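You operate a simulated robot arm through the tools that you are given. There is no shell and no other tool. Be economical: measure what you need, move in short steps, check, and stop when the job is done.

You are at the controls of a simulated robot arm. One attempt, no reset.

## Task
Put one of the bolts from the top of the wooden bench on the blue tape roll. Take the red tin from the top of the wooden bench and leave it in the pan. Take the shell from the top of the wooden bench and leave it on top of the brown disc there. Take the padlock from the top of the wooden bench and put it on top of the spacer. Do these in any order. Set down upright: bolt.
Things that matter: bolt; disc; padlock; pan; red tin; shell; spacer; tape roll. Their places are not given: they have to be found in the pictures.

It is judged by the outcome, as a careful person would: the job done as asked, and still so three seconds after it is handed in. It fails if anything else is knocked over, pushed out of place, dropped, spilled or broken.

## Robot
A 6-joint arm with a two-finger parallel gripper, fixed in place. Base frame: the origin is at the foot of the arm, x ahead of it, y to its left, z up; the work surface is at about z = 0.8. Readings come in m, rad, newtons and seconds.
With the tool pointing down near the work surface it reaches from about 0.34 to 0.76 m from the base axis. Its first joint turns from -1.152 to 1.152 rad. Payload 2.45 kg.
Tool frame: the origin (TCP) lies between the finger pads and is the grasp point; the fingertips stand 0.024 m ahead of it; z points along the fingers, y is the line along which they close. Largest opening 0.068 m; finger width 0.017, thickness 0.01; the body of the gripper, 0.04 by 0.07 m, starts 0.041 m behind the TCP.
Orientation is that of the tool frame in the base frame, as a unit quaternion [w, x, y, z]. With the fingers straight down and closing along the base's y, the tool's x points along the base's -x, its y along +y and its z along -z.

## Interface
- The arm moves only by the tool send_rows. Its argument "rows" is a list of rows, each an object of numbers (a shift or turn left out is 0, a gripper value left out holds the last): "tx", "ty", "tz": the shift along the base's x, y, z in m; "rx", "ry", "rz": the turn, a rotation vector about the base's x, y, z in rad; "gripper": the finger opening in m, from 0 to 0.068. In form: [{"tx": .., "ty": .., "tz": .., "rx": .., "ry": .., "rz": .., "gripper": ..}, ...]. A call has 1 to 12 rows; each row shifts and turns the commanded pose from where the row before left it. Each row takes 0.2 s and may step no farther than 0.05 m and 0.15 rad from the row before; otherwise, or with a gripper value out of range, the whole call is refused. A pose out of reach is approached as far as the arm can. The call stops where the force on the tool passes 40 N (or 10 N more than at its start, if that is more) or the arm is blocked; 0.2 s more then pass. Each finger travels about 0.108 m/s and halts on what it meets, pressing with about 37 N; the grip force reading is that of the motor and also rises with nothing between the fingers. The clock runs only during rows and for 0.2 s after the last one: add rows that do not move to give the fingers time. It gives the time, the measured TCP pose, the force on the tool (base axes), the opening and the grip force at its end, in the units of the frame above (readings bear some noise), with the torque about the TCP (base axes, N m) and any sound that the robot's microphone picked up.
- Cameras (640 x 400 px; columns grow to the right, rows downward): "scene" is fixed at [0.1478, 0.4186, 1.4351]; the picture's right is [-0.85, -0.53, 0.00], its down [-0.43, 0.69, -0.58] and it looks along [0.31, -0.50, -0.81] (base axes); focal length 310 px, centre (320, 200). "wrist" rides on the gripper at [0.084, 0.011, -0.075] in the tool frame; the picture's right is [-0.13, 0.99, 0.00], its down [-0.60, -0.08, -0.79] and it looks along [-0.79, -0.10, 0.61] (tool axes); focal length 251 px, centre (320, 200).
- capture(camera): a new picture of that camera. The clock stands still meanwhile.
- point_at(camera, pixels): for up to 12 pixels [column, row] of the newest picture of that camera ("zoom" is the newest enlarged one), the place [x, y, z] in the base frame of the surface seen there, good to about 0.002 m. The clock stands still meanwhile.
- zoom(camera, box): a new picture of the part [left, top, right, bottom] of that camera's present view, enlarged. The clock stands still meanwhile.
- job_done(): hands the job in; it is judged then, once.

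Go step by step. Measure first, check grasps and placings, and put right what went wrong. The budget is 80 turns and 38 pictures, counting those below and the enlarged ones. Unless the task says otherwise, let go and move clear before handing in.

The tools are called after "Call:" as name(argument=value, ...) on one line, values as JSON. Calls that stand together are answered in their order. send_rows: Moves the arm, as the interface text tells. Its arguments: {"type":"object","properties":{"rows":{"type":"array"}},"required":["rows"]} The other tools are called the same way: capture (camera) takes a picture; point_at (camera, pixels) gives the place of the surface under pixels of a picture; zoom (camera, box) takes an enlarged picture of a part of a camera's view; job_done () hands the job in.

At the start:

```text
t: 0.0
tcp_pos: [0.4399, 0.1882, 1.0989]
tool_rot: [0.001, 0.0, 1.0, 0.0]
force: [0.8, 0.3, 0.0]
moment: [-0.01, -0.01, 0.02]
opening: 0.0681
gripper_force: 0.1
```

scene: 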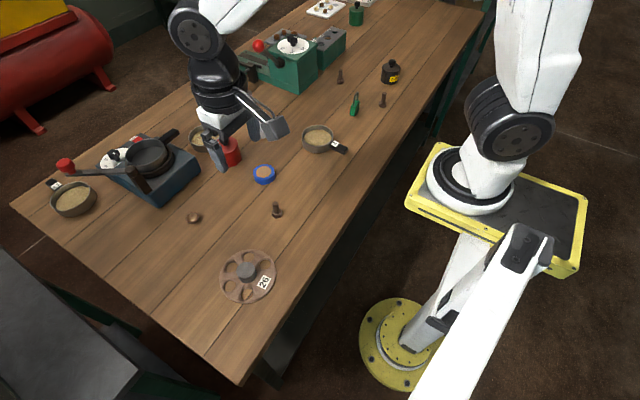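
wrist: 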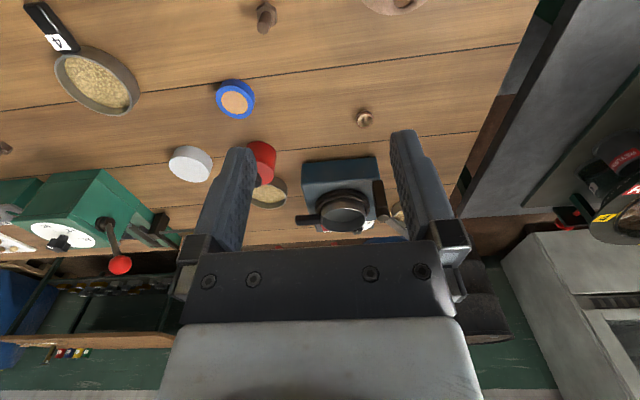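

I see a blue roll near scene (264,174), a disc near (247,275) and bolts near (277,210), (340,76) and (382,100). I'm enlarging parts of the view to identify the padlock, spacer, tin and pan.

Call:
zoom(camera="scene", box=[20, 100, 240, 238])

Call:
zoom(camera="scene", box=[240, 0, 440, 125])

Call:
zoom(camera="wrist", box=[0, 60, 420, 260])

```text
2.90 times, centred on (130, 169) of scene
```

zoom: 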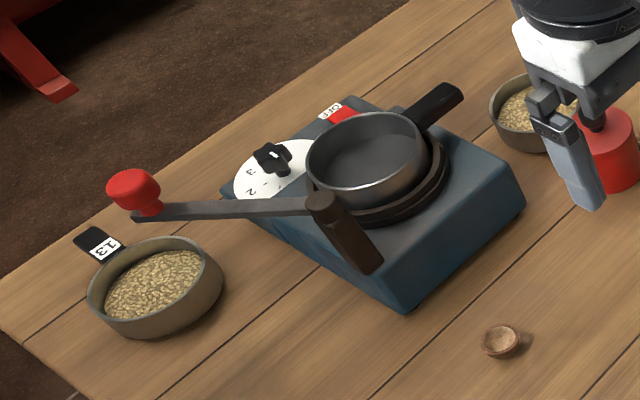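

```text
3.20 times, centred on (340, 62) of scene
```

zoom: 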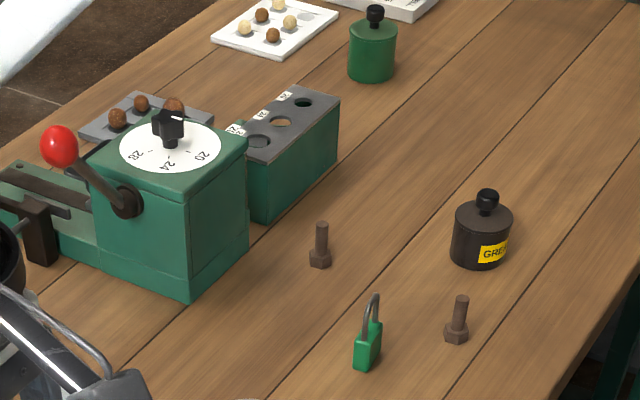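

```text
1.52 times, centred on (210, 160) of wrist
```

zoom: 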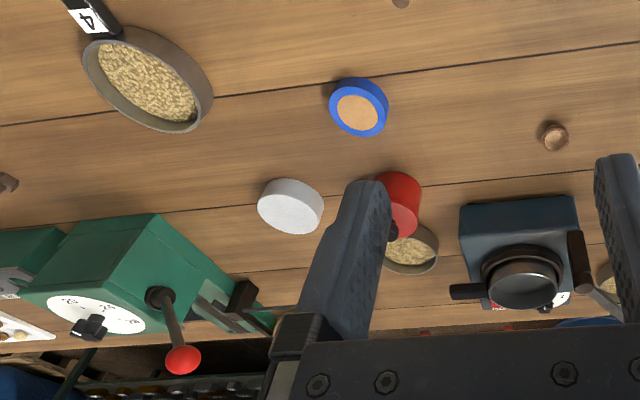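

The pan is the empty black one on the blue stove at scene (150,157). The padlock is green at (355,105) and the spacer is the white cylinder at wrist (190,163). Next I'll get positions.

Call:
point_at(camera="scene", pixels=[[277, 202], [277, 214], [264, 172], [270, 167], [194, 217], [246, 270], [232, 290], [354, 112], [356, 95], [150, 155], [132, 158], [234, 160]])

Call:
point_at(camera="wrist", pixels=[[192, 168], [175, 165], [207, 170], [190, 180], [236, 100], [235, 83], [364, 115], [267, 148], [262, 165], [265, 180], [345, 217], [200, 160]])

Call:
zoom(camera="scene", box=[180, 150, 320, 310])

```text
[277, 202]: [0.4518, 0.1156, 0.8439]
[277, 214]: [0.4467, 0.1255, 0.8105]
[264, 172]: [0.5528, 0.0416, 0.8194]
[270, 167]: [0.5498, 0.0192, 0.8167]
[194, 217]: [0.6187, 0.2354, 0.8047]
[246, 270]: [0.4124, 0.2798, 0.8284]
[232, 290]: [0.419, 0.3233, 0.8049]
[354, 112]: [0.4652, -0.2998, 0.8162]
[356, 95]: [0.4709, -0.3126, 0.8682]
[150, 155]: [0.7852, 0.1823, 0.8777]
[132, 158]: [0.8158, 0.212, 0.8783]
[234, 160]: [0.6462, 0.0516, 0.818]
```

```text
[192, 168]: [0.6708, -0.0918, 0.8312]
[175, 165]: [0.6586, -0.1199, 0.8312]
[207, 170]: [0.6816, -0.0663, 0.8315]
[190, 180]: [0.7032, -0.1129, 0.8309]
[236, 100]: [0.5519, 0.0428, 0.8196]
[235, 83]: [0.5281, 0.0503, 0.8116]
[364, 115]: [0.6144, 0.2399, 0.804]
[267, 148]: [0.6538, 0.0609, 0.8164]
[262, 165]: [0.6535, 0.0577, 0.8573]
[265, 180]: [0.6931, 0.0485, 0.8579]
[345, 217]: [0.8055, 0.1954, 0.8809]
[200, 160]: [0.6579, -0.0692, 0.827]
```

```text
2.50 times, centred on (250, 230) of scene
```

zoom: 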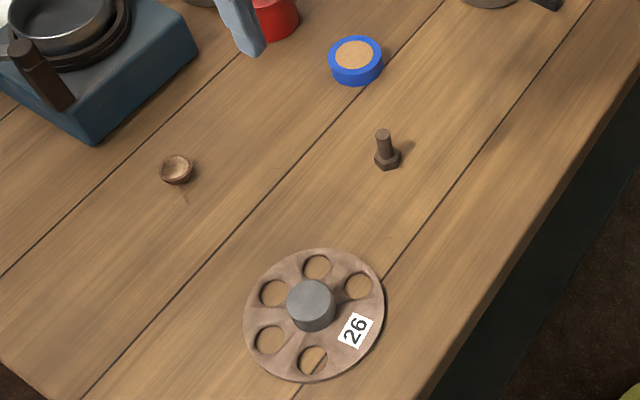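

Bolt, roll, shell, disc, padlock, spacer and tin are all located. I'm refining the bolt, roll, disc and shell points on this enlarged picture.

Call:
point_at(camera="zoom", pixels=[[383, 133], [385, 148], [387, 162], [355, 54], [177, 165], [310, 293], [290, 290], [330, 295], [345, 335], [340, 285], [285, 262], [262, 318]])

Call:
point_at(camera="scene", pixels=[[340, 68], [340, 80], [382, 95], [128, 152], [172, 148], [150, 170], [152, 142], [145, 180], [66, 163], [175, 132], [320, 138], [200, 138]])

```text
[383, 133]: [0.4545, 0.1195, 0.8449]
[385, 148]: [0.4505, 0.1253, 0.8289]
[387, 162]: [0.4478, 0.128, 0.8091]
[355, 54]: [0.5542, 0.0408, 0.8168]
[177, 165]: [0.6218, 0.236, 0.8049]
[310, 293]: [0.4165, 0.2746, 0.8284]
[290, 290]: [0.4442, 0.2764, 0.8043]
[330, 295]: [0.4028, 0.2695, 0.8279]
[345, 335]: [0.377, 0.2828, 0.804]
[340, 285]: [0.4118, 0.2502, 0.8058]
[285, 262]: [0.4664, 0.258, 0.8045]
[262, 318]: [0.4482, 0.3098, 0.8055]
```

```text
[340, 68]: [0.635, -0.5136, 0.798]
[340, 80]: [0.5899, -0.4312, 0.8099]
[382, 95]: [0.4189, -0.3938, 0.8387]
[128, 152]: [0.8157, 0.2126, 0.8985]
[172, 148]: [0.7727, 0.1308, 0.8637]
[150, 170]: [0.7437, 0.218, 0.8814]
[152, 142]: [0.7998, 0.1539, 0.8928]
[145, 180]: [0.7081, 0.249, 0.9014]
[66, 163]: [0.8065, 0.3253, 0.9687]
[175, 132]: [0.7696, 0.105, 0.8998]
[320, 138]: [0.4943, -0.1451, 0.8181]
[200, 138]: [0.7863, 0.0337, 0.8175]
```

The bolt axis is near (0.454, 0.120), with its top at 0.845. I'm moving above it.

Call:
send_rows(rows=[{"tx": 0.0035, "ty": -0.017, "tz": -0.042, "gripper": 0.05}, {"tx": 0.0035, "ty": -0.017, "tz": -0.042}, {"tx": 0.0035, "ty": -0.017, "tz": -0.042}, {"tx": 0.0035, "ty": -0.017, "tz": -0.042}, {"tz": -0.01}, {}])

Call:
capture(camera="wrist")

Call:
capture(camera="scene")

```text
t: 1.4
tcp_pos: [0.4548, 0.1193, 0.9209]
tool_rot: [0.002, 0.0, 1.0, 0.001]
force: [-0.4, 0.4, -0.6]
moment: [-0.02, -0.03, -0.04]
opening: 0.05
gripper_force: 0.1
```

```text
31 pictures are left
```

wrist: 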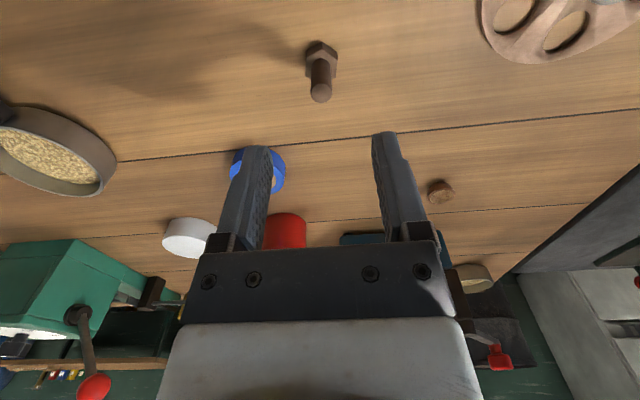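

```text
30 pictures are left
```

scene: 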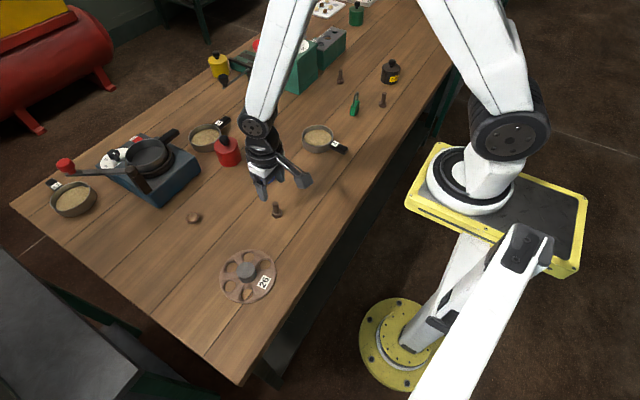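

The bolt top shows at wrist (320,93). I'm measuring it, plus the tin, knob and pan from the clearer scene view.

Call:
point_at(camera="wrist", pixels=[[320, 93], [320, 75], [319, 48], [285, 220]])

Call:
point_at(camera="scene", pixels=[[227, 144], [226, 139], [218, 152], [237, 152], [228, 163], [205, 137], [224, 122], [148, 152], [173, 160], [147, 182]])

Call:
zoom(camera="scene", box=[90, 90, 250, 190])

```text
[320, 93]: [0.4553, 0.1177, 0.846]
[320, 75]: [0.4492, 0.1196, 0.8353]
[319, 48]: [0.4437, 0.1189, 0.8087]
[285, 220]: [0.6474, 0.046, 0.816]
```

```text
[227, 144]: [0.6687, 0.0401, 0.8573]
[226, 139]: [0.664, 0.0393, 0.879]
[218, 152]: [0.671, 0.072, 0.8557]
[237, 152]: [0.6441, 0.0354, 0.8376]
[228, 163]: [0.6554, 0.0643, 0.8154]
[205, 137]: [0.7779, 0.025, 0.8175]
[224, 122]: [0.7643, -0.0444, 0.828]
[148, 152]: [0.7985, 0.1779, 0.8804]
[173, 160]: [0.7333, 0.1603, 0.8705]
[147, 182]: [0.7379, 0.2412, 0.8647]
```

```text
4.00 times, centred on (170, 140) of scene
```

zoom: 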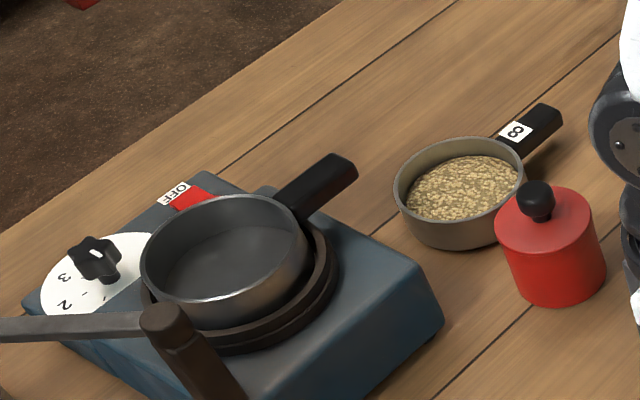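

I can see the pan and the tin's knob clearly now. I'm measuring the pan rim, floor and lever on this enlargement.

Call:
point_at(camera="zoom", pixels=[[220, 300], [142, 250], [305, 225], [218, 197], [225, 265], [205, 240], [255, 235], [536, 190], [536, 205], [510, 230], [160, 315], [80, 325]])

Call:
send_rows(rows=[{"tz": -0.04}, {"tz": -0.02}, {"tz": -0.0225}, {}, {"gripper": 0.02}, {"gripper": 0.0}, {}, {}])

```text
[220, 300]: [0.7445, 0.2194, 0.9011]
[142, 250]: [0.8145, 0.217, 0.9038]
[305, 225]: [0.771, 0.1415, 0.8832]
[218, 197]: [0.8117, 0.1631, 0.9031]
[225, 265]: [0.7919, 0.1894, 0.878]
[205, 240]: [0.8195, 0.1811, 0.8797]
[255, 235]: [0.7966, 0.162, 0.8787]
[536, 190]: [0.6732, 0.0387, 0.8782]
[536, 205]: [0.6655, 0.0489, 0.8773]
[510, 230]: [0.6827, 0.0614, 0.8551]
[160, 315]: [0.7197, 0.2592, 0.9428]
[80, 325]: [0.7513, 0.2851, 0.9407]
```

```text
t: 3.2
tcp_pos: [0.4546, 0.1214, 0.8388]
tool_rot: [0.001, -0.001, 1.0, 0.0]
force: [-0.3, 0.1, -0.5]
moment: [-0.01, 0.01, 0.0]
opening: 0.0128
gripper_force: 32.6
```

The fingers stopped at 0.0128, so the bolt is gripped. I'm lifting and carrying it over the blue roll.

Call:
send_rows(rows=[{"tz": 0.03}, {"tz": 0.04}, {"tx": 0.033, "ty": -0.0265}, {"tx": 0.033, "ty": -0.027}, {"tx": 0.033, "ty": -0.0268}, {}, {}])

Call:
capture(camera="wrist")

Call:
zoom(camera="scene", box=[200, 120, 328, 200])

```text
t: 4.8
tcp_pos: [0.5536, 0.0394, 0.9087]
tool_rot: [0.0, -0.001, 1.0, -0.001]
force: [-0.4, -0.1, 0.5]
moment: [0.01, 0.01, -0.03]
opening: 0.0129
gripper_force: 32.8
```

```text
28 pictures are left
```

wrist: 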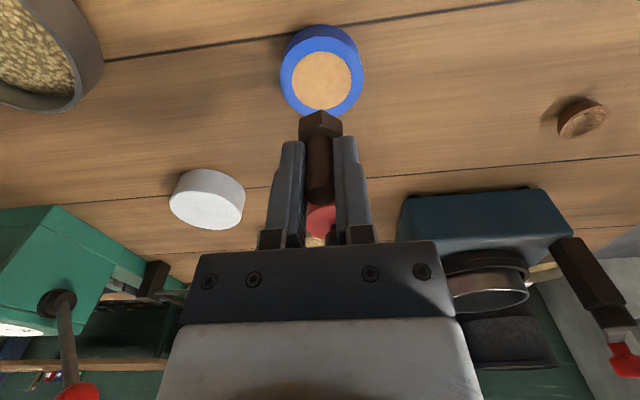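

```text
5.00 times, centred on (264, 160) of scene
```

zoom: 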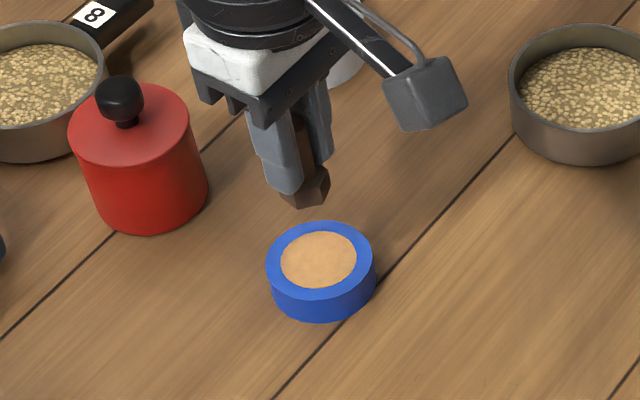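

The bolt is held with its head down. I'm checking whether the roll's orange core at wrist (322,80) is level with its rim.

Call:
point_at(camera="wrist", pixels=[[322, 82], [305, 80], [340, 82], [322, 62], [322, 98], [288, 82], [357, 82], [322, 47], [322, 107], [205, 205], [188, 205], [232, 205]])

Call:
point_at(camera="zoom", pixels=[[318, 262], [272, 262], [362, 250], [320, 293], [318, 228], [310, 200]])

```text
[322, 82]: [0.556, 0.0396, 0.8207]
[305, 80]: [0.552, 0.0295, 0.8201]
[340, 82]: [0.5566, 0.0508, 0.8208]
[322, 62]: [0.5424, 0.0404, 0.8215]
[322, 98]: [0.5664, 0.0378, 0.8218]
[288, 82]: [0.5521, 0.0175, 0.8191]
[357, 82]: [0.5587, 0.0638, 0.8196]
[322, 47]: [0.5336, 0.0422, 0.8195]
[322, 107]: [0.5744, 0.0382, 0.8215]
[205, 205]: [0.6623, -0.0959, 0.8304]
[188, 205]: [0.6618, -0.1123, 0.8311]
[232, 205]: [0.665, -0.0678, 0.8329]
```

```text
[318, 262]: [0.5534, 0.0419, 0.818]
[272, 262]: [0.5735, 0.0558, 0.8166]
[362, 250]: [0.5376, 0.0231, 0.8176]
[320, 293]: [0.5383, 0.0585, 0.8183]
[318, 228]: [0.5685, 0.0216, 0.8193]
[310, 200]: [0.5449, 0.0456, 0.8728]
```

The top is flat at about 0.819 with its centre near (0.554, 0.040). I'm lowering the bolt the last few millimetres slowly.

Call:
send_rows(rows=[{"tz": -0.03, "ty": 0.001}, {"tz": -0.016}, {"tz": -0.002}, {"tz": -0.001}, {"tz": -0.001}, {}])

```text
t: 6.2
tcp_pos: [0.5532, 0.0411, 0.8592]
tool_rot: [0.001, -0.001, 1.0, 0.0]
force: [-0.3, -0.6, -0.5]
moment: [0.0, -0.03, -0.03]
opening: 0.0131
gripper_force: 33.2
```

Call:
send_rows(rows=[{"tz": -0.001}, {}])

Call:
zoom(camera="scene", box=[224, 135, 304, 185])

```text
t: 6.8
tcp_pos: [0.5534, 0.0404, 0.8583]
tool_rot: [0.001, -0.001, 1.0, 0.0]
force: [-0.3, 0.1, -0.9]
moment: [0.03, 0.01, -0.03]
opening: 0.0127
gripper_force: 33.5
```

```text
8.00 times, centred on (264, 160) of scene
```

zoom: 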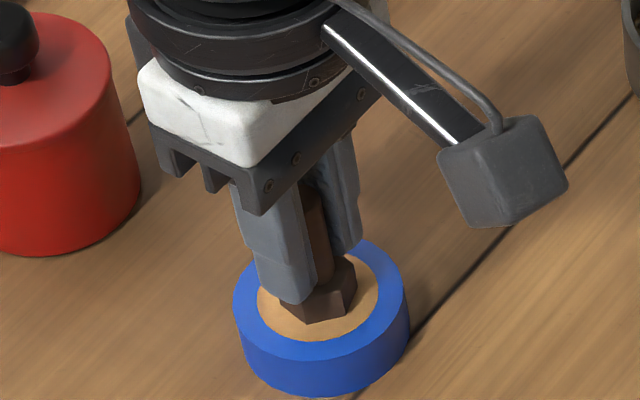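

The bolt head is just at the core with no clear contact force yet. I'm creeping down until contact.

Call:
send_rows(rows=[{"tz": -0.0007}, {"tz": -0.0007}, {}])

```text
t: 7.6
tcp_pos: [0.553, 0.0405, 0.8556]
tool_rot: [0.002, 0.0, 1.0, 0.001]
force: [-3.3, -1.3, 13.5]
moment: [0.01, 0.12, -0.02]
opening: 0.0131
gripper_force: 33.4
```

Contact at 13 N, so the bolt is down. I'm easing up slightly and opening.

Call:
send_rows(rows=[{"tz": 0.0007}, {"gripper": 0.022}, {"gripper": 0.04}, {}, {"tz": 0.02}, {"tz": 0.04}, {"tz": 0.04}])

Call:
capture(camera="wrist")

```text
t: 9.2
tcp_pos: [0.554, 0.0399, 0.9571]
tool_rot: [0.001, -0.001, 1.0, 0.0]
force: [0.2, -0.4, 0.2]
moment: [-0.02, 0.01, -0.01]
opening: 0.0402
gripper_force: 0.1
```

```text
25 pictures are left
```

wrist: 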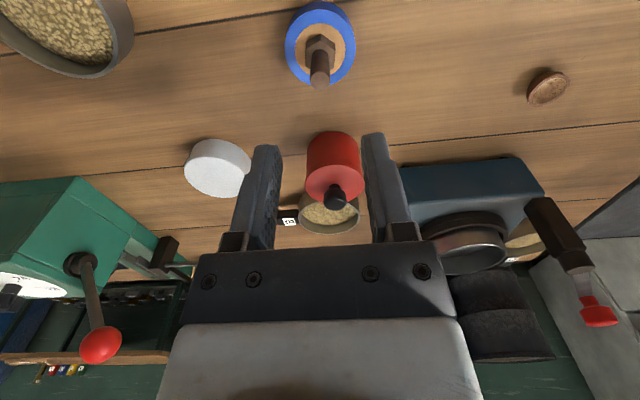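

The bolt stands upright on the roll at wrist (320,55). Next is the red tin, so I'm measuring its knob and lid.

Call:
point_at(camera="wrist", pixels=[[335, 200], [328, 193], [341, 193], [335, 207], [309, 183], [360, 180], [335, 178], [332, 140], [470, 248], [440, 252], [500, 245], [312, 215]])

```text
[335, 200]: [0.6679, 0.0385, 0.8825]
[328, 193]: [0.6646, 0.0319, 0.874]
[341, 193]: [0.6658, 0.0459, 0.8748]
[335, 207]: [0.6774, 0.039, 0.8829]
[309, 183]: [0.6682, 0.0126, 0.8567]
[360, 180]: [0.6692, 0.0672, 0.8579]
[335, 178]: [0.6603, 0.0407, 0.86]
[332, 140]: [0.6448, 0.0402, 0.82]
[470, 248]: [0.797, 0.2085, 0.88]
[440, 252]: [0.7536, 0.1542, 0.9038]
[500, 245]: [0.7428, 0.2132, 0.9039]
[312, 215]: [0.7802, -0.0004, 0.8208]
```

The tin is centred at about (0.671, 0.040), 0.055 m wide, with its lid at 0.858 and knob top at 0.883. I'll grip the upper body with the TCP at 0.853, which clears the knob, so I'm moving above it and descending.

Call:
send_rows(rows=[{"tx": 0.04, "gripper": 0.068}, {"tx": 0.04}, {"tx": 0.037}, {}, {"tz": -0.04}, {"tz": -0.035}, {}])

Call:
zoom(camera="scene", box=[180, 95, 276, 175])

Call:
capture(camera="wrist")

```text
t: 10.8
tcp_pos: [0.6708, 0.0414, 0.8838]
tool_rot: [0.001, -0.001, 1.0, 0.001]
force: [0.3, 0.8, 0.5]
moment: [0.0, 0.02, 0.02]
opening: 0.0679
gripper_force: 0.0
```

```text
5.00 times, centred on (228, 135) of scene
```

zoom: 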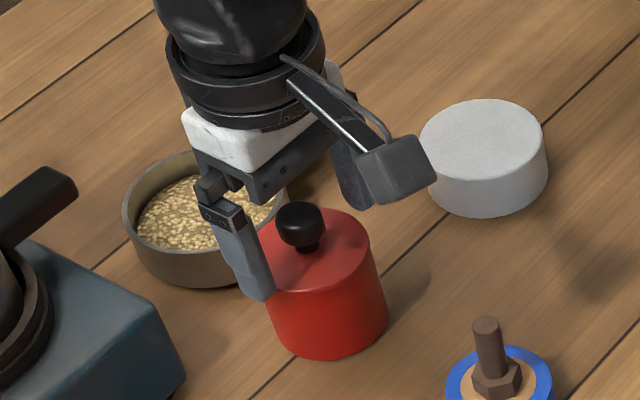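

```text
23 pictures are left
```

wrist: 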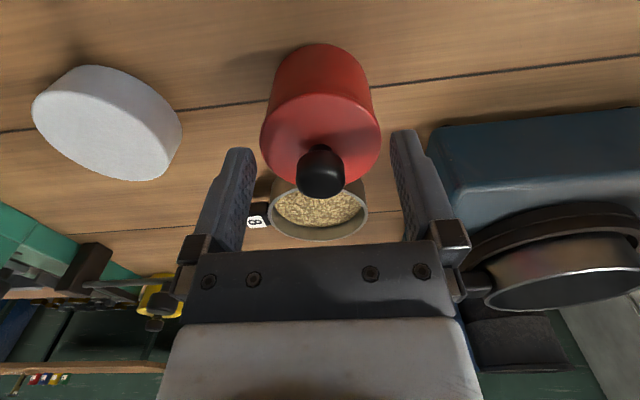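

The knob at wrist (320,170) matches the projected TCP, so alignment is good. I'm descending and gripping.

Call:
send_rows(rows=[{"tz": -0.02}, {"tz": -0.01}, {}, {"gripper": 0.05}, {"gripper": 0.04}, {}, {"tz": 0.01}, {}])

```text
t: 12.6
tcp_pos: [0.6706, 0.0408, 0.8613]
tool_rot: [0.0, -0.001, 1.0, 0.0]
force: [-0.5, -0.4, 0.5]
moment: [0.02, 0.01, 0.02]
opening: 0.0622
gripper_force: 36.6
heard: snap
```

The fingers stopped at 0.062, but a snap was heard. I'm looking before doing anything else.

Call:
zoom(camera="scene", box=[180, 95, 276, 175])

Call:
capture(camera="wrist")

```text
5.00 times, centred on (228, 135) of scene
```

zoom: 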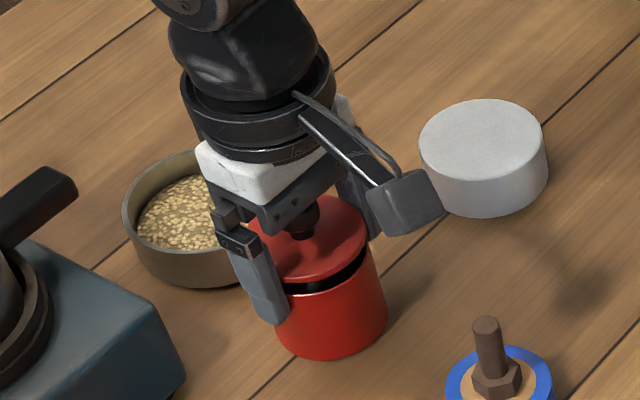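

```text
21 pictures are left
```

wrist: 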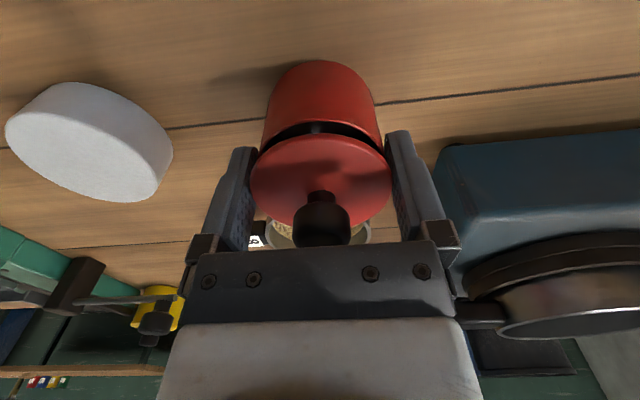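

The lid has come off in the fingers by about 10 mm while the body stayed on the bench. I'm looking closely at the gap before putting it back.

Call:
zoom(camera="wrist", box=[220, 50, 420, 175])

Call:
point_at(camera="wrist", pixels=[[318, 128], [285, 133], [350, 133], [250, 175], [391, 175], [262, 140], [380, 140], [300, 200], [320, 145], [267, 110], [375, 108], [320, 90]])

```text
3.20 times, centred on (320, 112) of wrist
```

zoom: 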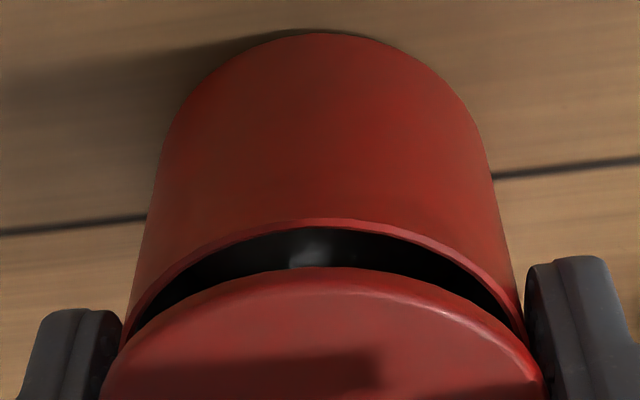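

```text
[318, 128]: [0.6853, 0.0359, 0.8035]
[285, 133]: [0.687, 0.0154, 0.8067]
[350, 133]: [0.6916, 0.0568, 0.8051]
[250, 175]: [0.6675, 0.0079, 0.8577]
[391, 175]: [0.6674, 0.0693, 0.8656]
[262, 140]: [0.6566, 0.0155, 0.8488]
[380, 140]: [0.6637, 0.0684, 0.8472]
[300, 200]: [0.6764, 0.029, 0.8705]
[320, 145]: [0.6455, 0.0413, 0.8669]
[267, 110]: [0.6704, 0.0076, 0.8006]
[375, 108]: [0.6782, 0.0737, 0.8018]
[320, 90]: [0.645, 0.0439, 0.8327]
```

The tin is hollow, and the lid is slightly wider (0.061) than the body. I'm lowering the lid back onto the body and pressing lightly to reseat it.

Call:
send_rows(rows=[{"tz": -0.006}, {"tz": -0.003}, {"tz": -0.001}, {"tz": -0.001}, {"tz": -0.001}, {}])

```text
t: 14.0
tcp_pos: [0.6704, 0.0409, 0.8519]
tool_rot: [0.001, -0.002, 1.0, 0.0]
force: [-10.2, 0.5, 26.4]
moment: [0.03, 0.22, 0.05]
opening: 0.0621
gripper_force: 36.7
heard: snap
```

A second snap at 26 N, so the lid is seated again. It's a snap-on lid, so lifting by it doesn't lift the tin. I'm releasing and testing, empty, whether the arm reaches over the pan with the tool vertical.

Call:
send_rows(rows=[{"tz": 0.0015}, {"gripper": 0.068}, {}, {"tz": 0.04}, {"tz": 0.05}, {"tz": 0.05}, {"tx": 0.0255, "ty": 0.037}, {"tx": 0.0255, "ty": 0.037}, {"tx": 0.0255, "ty": 0.037}, {"tx": 0.0255, "ty": 0.037}, {"tz": -0.04}, {}])

Call:
capture(camera="scene")

```text
t: 16.6
tcp_pos: [0.748, 0.1747, 0.9507]
tool_rot: [0.001, -0.001, 1.0, 0.0]
force: [-0.2, -1.0, 0.7]
moment: [0.0, -0.01, -0.03]
opening: 0.0681
gripper_force: 0.0
out of reach, approached as far as the arm can: row 10
```

```text
19 pictures are left
```

scene: 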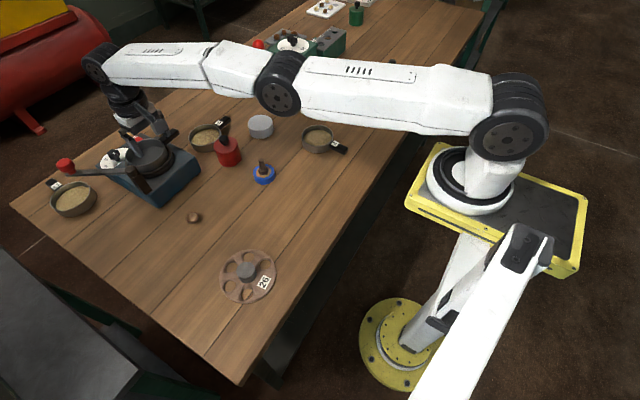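

A vertical tool stops at radius 0.768, short of the pan centre at about 0.80. I'm trying a forward tilt of about 0.4 rad to extend the reach.

Call:
send_rows(rows=[{"tz": 0.02, "ry": -0.13}, {"ry": -0.14}, {"ry": -0.13}, {}, {}])

```text
t: 17.8
tcp_pos: [0.7493, 0.1739, 0.9717]
tool_rot: [0.2, 0.0, 0.98, -0.001]
force: [0.1, -0.6, 0.0]
moment: [0.0, 0.03, -0.02]
opening: 0.0683
gripper_force: 0.0
```

The tilt worked. Next I'm checking reach at the pan centre with it.

Call:
send_rows(rows=[{"tx": 0.025, "ty": 0.015}, {"tx": 0.005, "ty": 0.002, "tz": -0.02}, {}])

Call:
zoom(camera="scene", box=[82, 110, 210, 210])

```text
t: 18.6
tcp_pos: [0.779, 0.1916, 0.9504]
tool_rot: [0.2, -0.001, 0.98, 0.0]
force: [-0.5, 0.0, 0.2]
moment: [0.01, -0.03, 0.0]
opening: 0.0679
gripper_force: 0.1
```

```text
4.00 times, centred on (146, 160) of scene
```

zoom: 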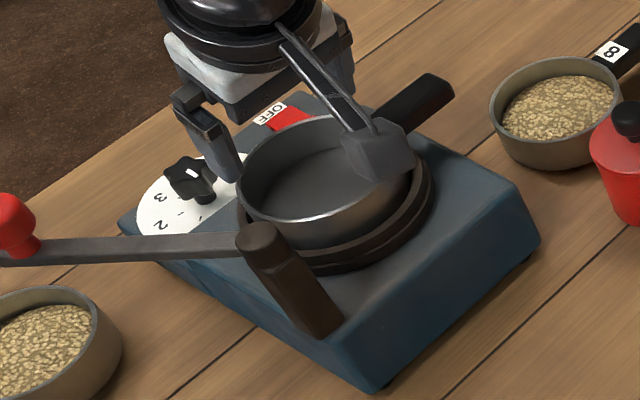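

With a 0.4 rad tilt the arm reaches (0.779, 0.192). My plan has four steps:
- Lift the lid off by its knob and park it.
- Carry the open body with the same tilt.
- Re-lid it in the pan.
- Use a yaw of 0.6 rad so the wrist camera avoids the bolt.

I'm moving over the knob now.

Call:
send_rows(rows=[{"tz": 0.045, "gripper": 0.04}, {"tx": -0.0281, "ty": -0.0387, "rz": 0.15}, {"tx": -0.0281, "ty": -0.0387, "rz": 0.15}, {"tx": -0.0281, "ty": -0.0387, "rz": 0.15}, {"tx": -0.0281, "ty": -0.0387, "rz": 0.15}, {"tz": -0.04}, {"tz": -0.035}, {}])

Call:
capture(camera="wrist")

Call:
zoom(camera="scene", box=[180, 95, 276, 175])

```text
t: 20.4
tcp_pos: [0.6668, 0.0362, 0.9223]
tool_rot: [0.191, -0.29, 0.936, 0.059]
force: [0.5, 0.4, 0.1]
moment: [0.02, 0.01, -0.01]
opening: 0.0399
gripper_force: 0.0
```

```text
17 pictures are left
```

wrist: 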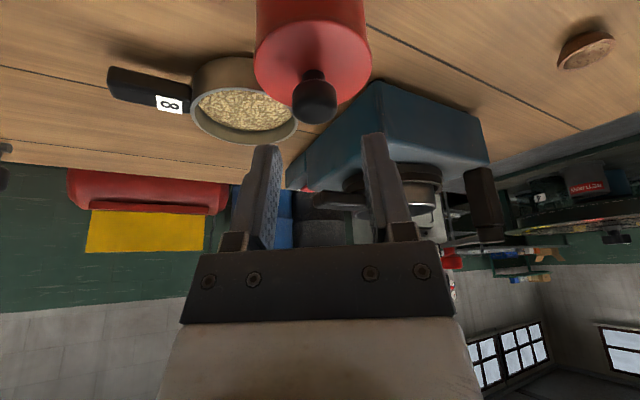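

```text
5.00 times, centred on (228, 135) of scene
```

zoom: 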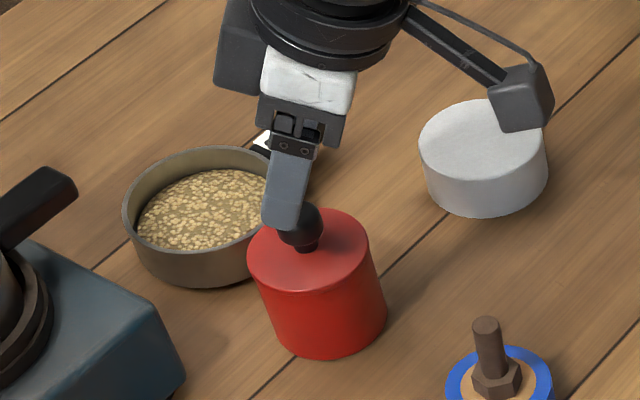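

The camera is clear of the bolt. I'm checking the knob position again before descending.

Call:
point_at(camera="wrist", pixels=[[314, 105], [300, 100], [330, 100], [314, 118], [256, 60], [371, 60], [314, 85]])

Call:
point_at(camera="zoom", pixels=[[300, 235], [312, 217], [308, 285], [250, 260], [367, 245]])

```text
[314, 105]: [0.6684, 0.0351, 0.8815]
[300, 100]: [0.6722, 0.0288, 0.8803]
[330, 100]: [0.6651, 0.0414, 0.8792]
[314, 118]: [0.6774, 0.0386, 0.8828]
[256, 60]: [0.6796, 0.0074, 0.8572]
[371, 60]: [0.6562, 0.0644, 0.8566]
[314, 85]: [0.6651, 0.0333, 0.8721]
```

```text
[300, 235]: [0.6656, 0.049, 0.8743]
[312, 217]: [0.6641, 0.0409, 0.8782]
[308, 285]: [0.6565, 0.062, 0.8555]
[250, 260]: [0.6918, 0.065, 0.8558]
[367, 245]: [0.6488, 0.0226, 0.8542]
```

The knob is centred at about (0.6725, 0.039), well aligned. I'm descending, gripping it and lifting slowly.

Call:
send_rows(rows=[{"tz": -0.02}, {"tz": -0.014}, {}, {"gripper": 0.02}, {"gripper": 0.0}, {}, {}])

```text
t: 22.0
tcp_pos: [0.6663, 0.0371, 0.8874]
tool_rot: [0.19, -0.29, 0.936, 0.059]
force: [0.0, -0.6, -0.6]
moment: [-0.03, 0.02, 0.03]
opening: 0.0219
gripper_force: 37.0
heard: snap
```

The knob is gripped at 0.022 and the lid snapped loose again. I'm lifting it 30 mm and looking.

Call:
send_rows(rows=[{"tz": 0.005}, {"tz": 0.01}, {"tz": 0.02}, {}])

Call:
zoom(camera="scene", box=[180, 95, 276, 175])

```text
t: 23.0
tcp_pos: [0.668, 0.0362, 0.9216]
tool_rot: [0.191, -0.291, 0.936, 0.059]
force: [-1.0, -0.3, -0.8]
moment: [0.02, -0.03, 0.0]
opening: 0.0217
gripper_force: 37.1
```

```text
5.00 times, centred on (228, 135) of scene
```

zoom: 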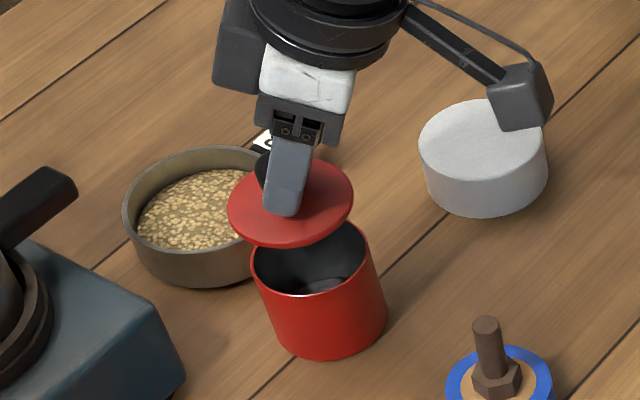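

The lid is off cleanly and the tin is empty. I'm parking the lid on open bench near (0.60, 0.15).

Call:
send_rows(rows=[{"tz": 0.01, "tx": -0.01, "ty": 0.02}, {"tx": -0.02, "ty": 0.031}, {"tx": -0.02, "ty": 0.031}, {"tx": -0.018, "ty": 0.031}, {"tz": -0.04}, {"tz": -0.035}, {"tz": -0.012}, {}])

Call:
zoom(camera="scene", box=[180, 130, 276, 210])

```text
t: 24.8
tcp_pos: [0.6006, 0.1494, 0.8448]
tool_rot: [0.191, -0.291, 0.936, 0.059]
force: [1.0, 0.3, -1.0]
moment: [-0.02, 0.02, -0.01]
opening: 0.0218
gripper_force: 37.0
```

```text
5.00 times, centred on (228, 170) of scene
```

zoom: 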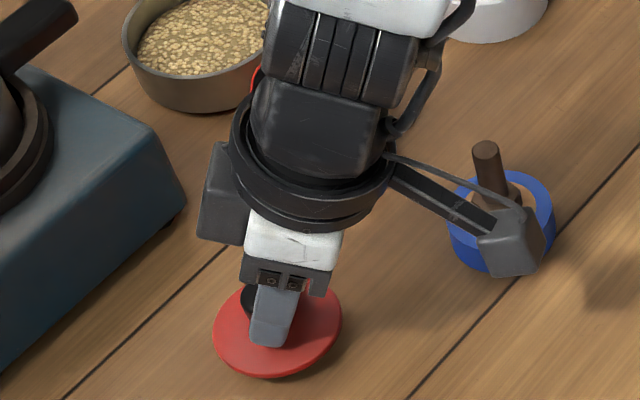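

The lid is just above the bench and the camera is clear of the bolt. I'm lowering it to contact.

Call:
send_rows(rows=[{"tz": -0.004}, {"tz": -0.002}, {"tz": -0.0015}, {"tz": -0.0015}, {}])

```text
t: 25.7
tcp_pos: [0.6004, 0.1502, 0.8389]
tool_rot: [0.194, -0.289, 0.936, 0.06]
force: [0.5, 0.2, 6.2]
moment: [0.03, -0.03, -0.02]
opening: 0.0217
gripper_force: 36.5
stopped in row 4: the force on the tool passed its limit at 41 N (the readings are from after the stop); the commanded pose is now the measured one
```

The lid is on the bench. I'm releasing it, rising and going over the open tin body.

Call:
send_rows(rows=[{"gripper": 0.04}, {"gripper": 0.05}, {"tz": 0.03}, {"tz": 0.05}, {"tz": 0.03, "tx": 0.01, "ty": -0.02, "gripper": 0.068}, {"tx": 0.02, "ty": -0.031}, {"tx": 0.02, "ty": -0.031}, {"tx": 0.0176, "ty": -0.031}, {"tz": -0.04}, {}])

Call:
capture(camera="wrist")

Call:
capture(camera="scene")

```text
t: 27.9
tcp_pos: [0.6684, 0.037, 0.9097]
tool_rot: [0.193, -0.291, 0.935, 0.06]
force: [1.0, -0.3, 0.4]
moment: [0.02, 0.01, 0.0]
opening: 0.068
gripper_force: 0.0
```

```text
13 pictures are left
```

wrist: 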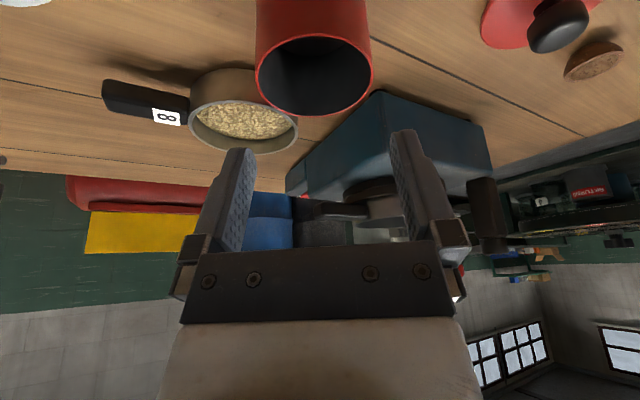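

```text
12 pictures are left
```

scene: 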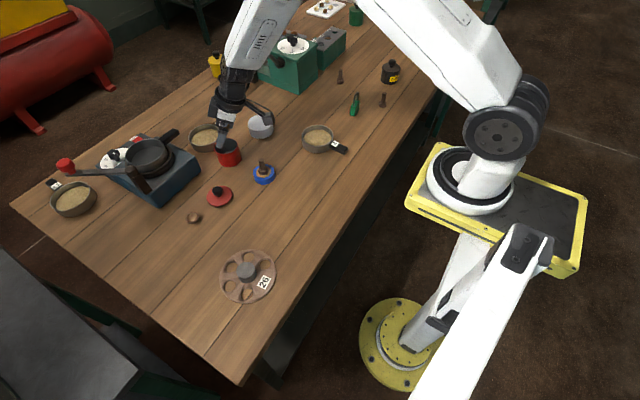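

The lid rests flat at scene (219,196) and the open tin shows at wrist (313,75). I'm measuring the body rim and the lid's knob.

Call:
point_at(camera="wrist", pixels=[[257, 76], [371, 72], [312, 115], [315, 36], [258, 40], [369, 40], [557, 25], [545, 40], [585, 15], [505, 40], [530, 25], [312, 90]])

Call:
point_at(camera="scene", pixels=[[217, 190], [219, 187], [207, 197], [232, 197], [222, 204], [194, 217]])

```text
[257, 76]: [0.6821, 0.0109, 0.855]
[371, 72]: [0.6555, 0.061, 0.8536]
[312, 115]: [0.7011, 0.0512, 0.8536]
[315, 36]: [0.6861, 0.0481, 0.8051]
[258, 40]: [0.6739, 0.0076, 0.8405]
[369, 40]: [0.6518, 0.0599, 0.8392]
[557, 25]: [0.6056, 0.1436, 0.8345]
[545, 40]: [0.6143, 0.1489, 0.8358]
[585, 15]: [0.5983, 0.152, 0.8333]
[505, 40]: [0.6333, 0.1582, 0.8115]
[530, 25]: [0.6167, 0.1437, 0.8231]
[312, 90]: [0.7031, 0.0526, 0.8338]
```

```text
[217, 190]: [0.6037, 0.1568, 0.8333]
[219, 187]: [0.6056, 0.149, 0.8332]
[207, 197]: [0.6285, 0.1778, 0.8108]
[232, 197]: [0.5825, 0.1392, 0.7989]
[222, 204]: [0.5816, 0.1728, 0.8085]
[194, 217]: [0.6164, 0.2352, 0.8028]
```

The body rim is at 0.854 and centred within 1 mm of the finger line. I'm descending and gripping the body.

Call:
send_rows(rows=[{"tx": 0.0006, "ty": -0.0008, "tz": -0.03}, {"tz": -0.02}, {"tz": -0.011}, {}, {"gripper": 0.05}, {"gripper": 0.045}, {}, {"tz": 0.005}, {"tz": 0.015}, {"tz": 0.03}, {}])

Call:
zoom(camera="scene", box=[90, 95, 270, 208])

```text
t: 30.3
tcp_pos: [0.6695, 0.0368, 0.8976]
tool_rot: [0.191, -0.29, 0.936, 0.059]
force: [0.5, 0.9, -2.5]
moment: [-0.02, -0.01, -0.01]
opening: 0.0602
gripper_force: 36.4
```

```text
3.54 times, centred on (180, 152) of scene
```

zoom: 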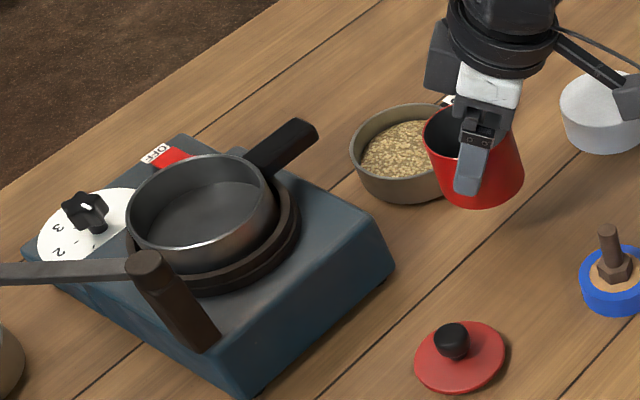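

The tin body is lifted and held at 0.060. I'm measuring the pan's rim and floor again in this enlargement to place it precisely.

Call:
point_at(camera="zoom", pixels=[[200, 158], [131, 215], [272, 200], [200, 246], [150, 243], [240, 232], [160, 172], [250, 172], [200, 215], [170, 210], [225, 195], [215, 172]])

```text
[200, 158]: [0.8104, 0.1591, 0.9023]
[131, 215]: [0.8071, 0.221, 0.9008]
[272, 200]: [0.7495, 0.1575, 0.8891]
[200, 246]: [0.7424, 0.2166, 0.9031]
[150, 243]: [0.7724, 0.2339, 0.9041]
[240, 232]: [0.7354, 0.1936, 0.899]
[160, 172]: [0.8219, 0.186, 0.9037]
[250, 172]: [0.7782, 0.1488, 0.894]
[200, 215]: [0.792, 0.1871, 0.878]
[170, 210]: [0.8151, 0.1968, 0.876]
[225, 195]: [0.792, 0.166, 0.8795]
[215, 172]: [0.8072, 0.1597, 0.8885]
```

The pan is centred at about (0.7785, 0.190), with an inner radius of about 0.042 and its floor at 0.878. I'm carrying the tin over it and stopping just above the rim to check.

Call:
send_rows(rows=[{"tz": 0.045}, {"tz": 0.042}, {"tx": 0.0264, "ty": 0.0376}, {"tx": 0.0264, "ty": 0.0376}, {"tx": 0.0264, "ty": 0.0376}, {"tx": 0.0263, "ty": 0.0376}, {}, {"tz": -0.028}, {}])

Call:
zoom(camera="scene", box=[98, 105, 210, 175])

```text
t: 32.3
tcp_pos: [0.7735, 0.1865, 0.957]
tool_rot: [0.192, -0.289, 0.936, 0.06]
force: [0.2, -0.6, -1.9]
moment: [-0.01, 0.02, -0.01]
opening: 0.0598
gripper_force: 37.1
```

```text
5.71 times, centred on (154, 140) of scene
```

zoom: 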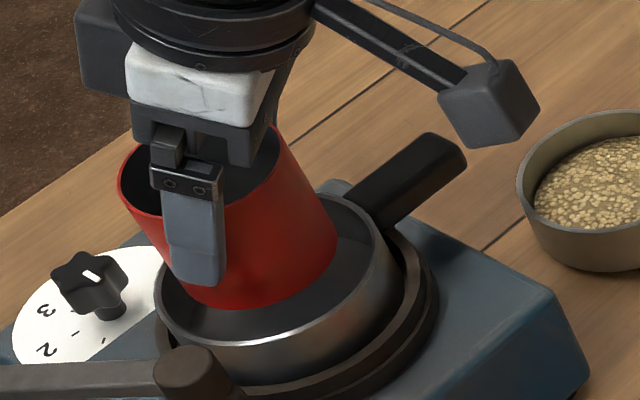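

The tin looks to be over the pan. I'm checking its rim level and position by points.

Call:
point_at(camera="zoom", pixels=[[121, 180], [140, 150], [277, 140], [160, 213], [240, 300], [310, 270], [335, 235], [180, 295]])

```text
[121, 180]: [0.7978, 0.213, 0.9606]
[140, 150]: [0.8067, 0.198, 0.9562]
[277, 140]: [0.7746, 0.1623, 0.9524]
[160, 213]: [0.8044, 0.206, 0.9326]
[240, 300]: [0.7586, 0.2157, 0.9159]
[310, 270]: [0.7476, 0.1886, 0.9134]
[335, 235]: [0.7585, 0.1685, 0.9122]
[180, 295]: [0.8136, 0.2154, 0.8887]
```

The tin base is centred at about (0.7776, 0.192), right over the pan. I'm lowering to contact.

Call:
send_rows(rows=[{"tz": -0.015}, {"tz": -0.01}, {"tz": -0.003}, {"tz": -0.001}, {"tz": -0.001}, {"tz": -0.001}, {}])

```text
t: 33.9
tcp_pos: [0.7742, 0.1873, 0.9287]
tool_rot: [0.195, -0.29, 0.935, 0.059]
force: [-5.3, -0.2, 16.9]
moment: [0.12, 0.18, 0.07]
opening: 0.0601
gripper_force: 36.8
```

The tin is on the pan floor at 17 N. I'm opening slightly, lifting out and going back over the lid.

Call:
send_rows(rows=[{"tz": 0.001}, {"gripper": 0.0635}, {}, {"tz": 0.008}, {"tz": 0.03, "gripper": 0.068}, {"tz": 0.04}, {}])

Call:
zoom(camera="scene", box=[90, 95, 270, 208])

```text
t: 35.5
tcp_pos: [0.7729, 0.1865, 1.0056]
tool_rot: [0.192, -0.29, 0.936, 0.059]
force: [0.0, -0.2, 0.5]
moment: [0.02, 0.01, 0.03]
opening: 0.0682
gripper_force: 0.1
```

```text
3.54 times, centred on (180, 152) of scene
```

zoom: 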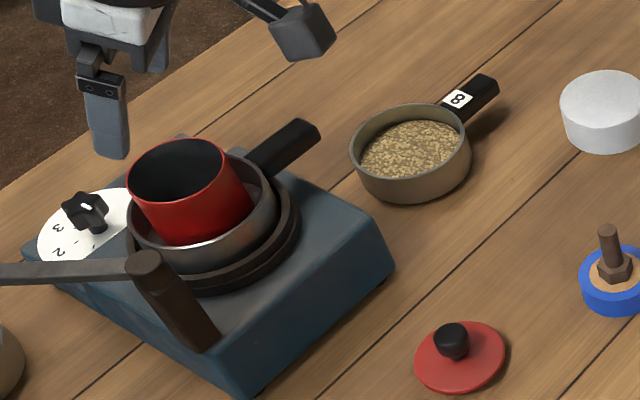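

The tin sits upright in the pan. I'm measuring its top rim and the parked lid's knob on this enlargement.

Call:
point_at(camera="zoom", pixels=[[130, 186], [221, 160], [175, 139], [177, 206], [150, 204], [210, 188], [450, 335], [455, 327], [445, 345], [416, 360], [505, 350], [460, 390]])

```text
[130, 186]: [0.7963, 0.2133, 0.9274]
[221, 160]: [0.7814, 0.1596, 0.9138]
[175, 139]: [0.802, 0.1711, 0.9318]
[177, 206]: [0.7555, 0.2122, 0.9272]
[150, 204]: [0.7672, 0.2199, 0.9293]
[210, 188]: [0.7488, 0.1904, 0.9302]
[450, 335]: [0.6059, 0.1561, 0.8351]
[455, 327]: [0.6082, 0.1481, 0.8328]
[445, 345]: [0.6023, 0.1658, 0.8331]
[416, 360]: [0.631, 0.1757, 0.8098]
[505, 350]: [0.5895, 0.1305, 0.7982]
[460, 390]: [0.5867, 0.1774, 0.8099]
```

The tin's centre is about (0.778, 0.1915), with its rim at 0.932. I'm going back to regrip the lid knob at the same pose as before.

Call:
send_rows(rows=[{"tx": -0.0431, "ty": -0.0091}, {"tx": -0.0431, "ty": -0.0091, "gripper": 0.05}, {"tx": -0.0431, "ty": -0.0091}, {"tx": -0.0432, "ty": -0.009}, {"tz": -0.045}, {"tz": -0.045}, {"tz": -0.045}, {"tz": -0.02}, {"tz": -0.0105}, {}])

```text
t: 37.7
tcp_pos: [0.6015, 0.1499, 0.8394]
tool_rot: [0.192, -0.29, 0.936, 0.059]
force: [0.1, 0.4, 0.2]
moment: [-0.02, -0.01, 0.0]
opening: 0.0498
gripper_force: 0.0
```

In position. I'm closing on the knob, lifting and carrying the lid over the tin.

Call:
send_rows(rows=[{"gripper": 0.03}, {"gripper": 0.0}, {}, {}, {"tz": 0.045}, {"tz": 0.045}, {"tz": 0.045}, {"tz": 0.015}, {"tx": 0.0426, "ty": 0.0099}, {"tx": 0.0427, "ty": 0.0099}, {"tx": 0.0427, "ty": 0.0099}, {"tx": 0.0426, "ty": 0.0099}])

Call:
zoom(camera="scene", box=[98, 105, 210, 175])

```text
t: 40.3
tcp_pos: [0.7711, 0.1904, 0.9878]
tool_rot: [0.191, -0.289, 0.936, 0.059]
force: [1.0, -0.3, -0.5]
moment: [0.02, 0.0, 0.01]
opening: 0.0218
gripper_force: 37.1
```

```text
5.71 times, centred on (154, 140) of scene
```

zoom: 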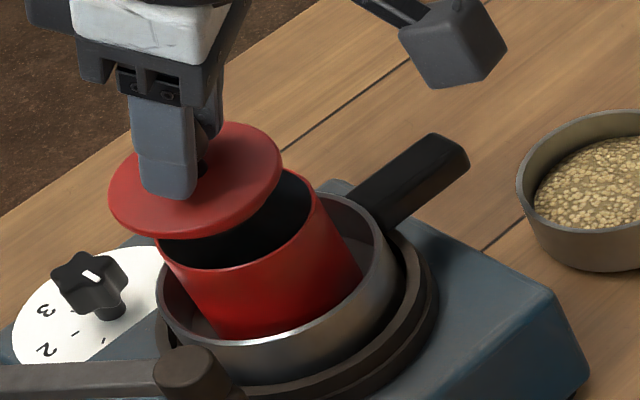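

Call:
point_at(camera="zoom", pixels=[[111, 205], [283, 170], [130, 230], [180, 236], [230, 224], [265, 200], [250, 127], [213, 272], [265, 255], [300, 220], [318, 190], [170, 255]])

```text
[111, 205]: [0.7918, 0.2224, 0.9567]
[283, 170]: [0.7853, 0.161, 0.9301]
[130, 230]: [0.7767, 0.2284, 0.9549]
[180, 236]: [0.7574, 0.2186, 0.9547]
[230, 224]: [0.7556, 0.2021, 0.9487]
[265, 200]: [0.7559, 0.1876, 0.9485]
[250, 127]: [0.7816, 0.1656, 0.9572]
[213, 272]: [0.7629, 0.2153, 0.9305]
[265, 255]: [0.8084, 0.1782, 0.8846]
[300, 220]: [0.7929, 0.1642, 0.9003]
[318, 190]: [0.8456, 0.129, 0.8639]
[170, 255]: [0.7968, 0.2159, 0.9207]
```

The lid may be a few mm off the tin's axis. I'm taking one tighter look before lowering.

Call:
zoom(camera="scene", box=[112, 118, 176, 158])

```text
10.00 times, centred on (144, 138) of scene
```

zoom: 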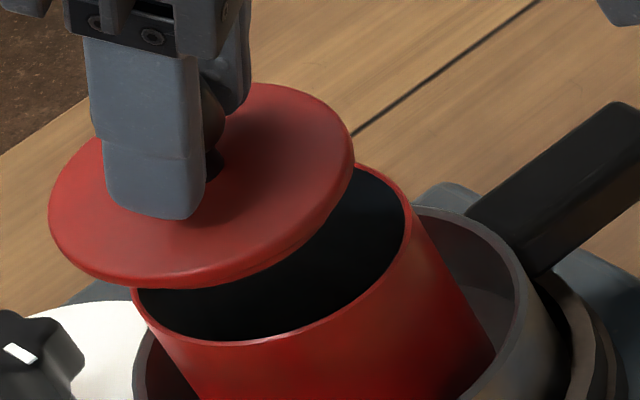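

The lid looks about 4 mm too far along +y, and the jaw-line numbers agree. I'm correcting by (+0.0013, −0.004), then lowering until just above the rim.

Call:
send_rows(rows=[{"tx": 0.0013, "ty": -0.004}, {"tz": -0.01}, {"tz": -0.005}, {}])

Call:
zoom(camera="scene", box=[112, 118, 176, 158])

```text
t: 41.3
tcp_pos: [0.7737, 0.1866, 0.9723]
tool_rot: [0.193, -0.29, 0.935, 0.06]
force: [0.2, 0.0, -1.2]
moment: [0.01, 0.02, -0.01]
opening: 0.0217
gripper_force: 36.7
```

```text
10.00 times, centred on (144, 138) of scene
```

zoom: 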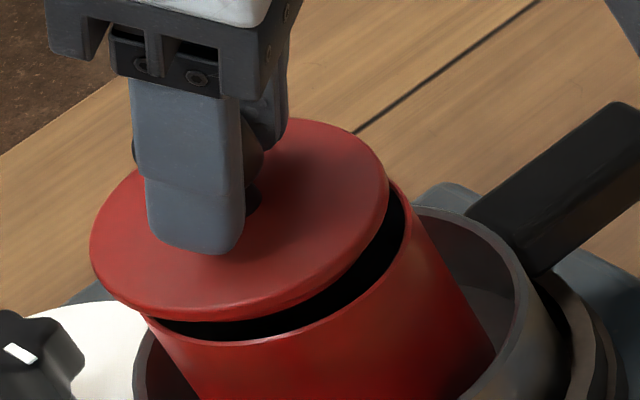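

The lid is now nearly concentric, perhaps 1–2 mm forward. I'm nudging it back and pressing down.

Call:
send_rows(rows=[{"tx": -0.0013, "ty": -0.0005}, {"tz": -0.003}, {"tz": -0.002}, {"tz": -0.001}, {"tz": -0.001}, {}])

```text
t: 42.7
tcp_pos: [0.7715, 0.1857, 0.9676]
tool_rot: [0.192, -0.291, 0.935, 0.059]
force: [0.3, -0.5, -0.4]
moment: [0.0, 0.0, 0.0]
opening: 0.0218
gripper_force: 37.1
```

Call:
send_rows(rows=[{"tz": -0.001}, {"tz": -0.001}, {"tz": -0.001}, {"tz": -0.0005}, {}])

```text
t: 43.9
tcp_pos: [0.7729, 0.1859, 0.9659]
tool_rot: [0.193, -0.29, 0.935, 0.059]
force: [-0.3, 0.5, 4.4]
moment: [0.0, 0.1, 0.02]
opening: 0.0216
gripper_force: 36.8
```

Contact is starting at 4 N. I'm pressing a little more to snap it.

Call:
send_rows(rows=[{"tz": -0.0007}, {"tz": -0.0007}, {"tz": -0.0007}, {}])

```text
t: 44.9
tcp_pos: [0.7731, 0.1855, 0.9644]
tool_rot: [0.195, -0.29, 0.935, 0.06]
force: [-4.9, -0.2, 19.0]
moment: [-0.02, 0.24, 0.06]
opening: 0.0216
gripper_force: 37.0
```

Call:
send_rows(rows=[{"tz": -0.0007}, {"tz": -0.0007}, {}])

```text
t: 45.7
tcp_pos: [0.7727, 0.1863, 0.966]
tool_rot: [0.196, -0.29, 0.935, 0.059]
force: [-3.4, 0.4, 23.6]
moment: [0.02, 0.15, 0.04]
opening: 0.0217
gripper_force: 37.2
```

Call:
send_rows(rows=[{"tz": -0.0007}, {"tz": -0.0007}, {}])

```text
t: 46.5
tcp_pos: [0.7737, 0.1858, 0.9654]
tool_rot: [0.197, -0.29, 0.935, 0.059]
force: [-4.8, 0.1, 27.5]
moment: [0.02, 0.12, 0.04]
opening: 0.0217
gripper_force: 37.2
```

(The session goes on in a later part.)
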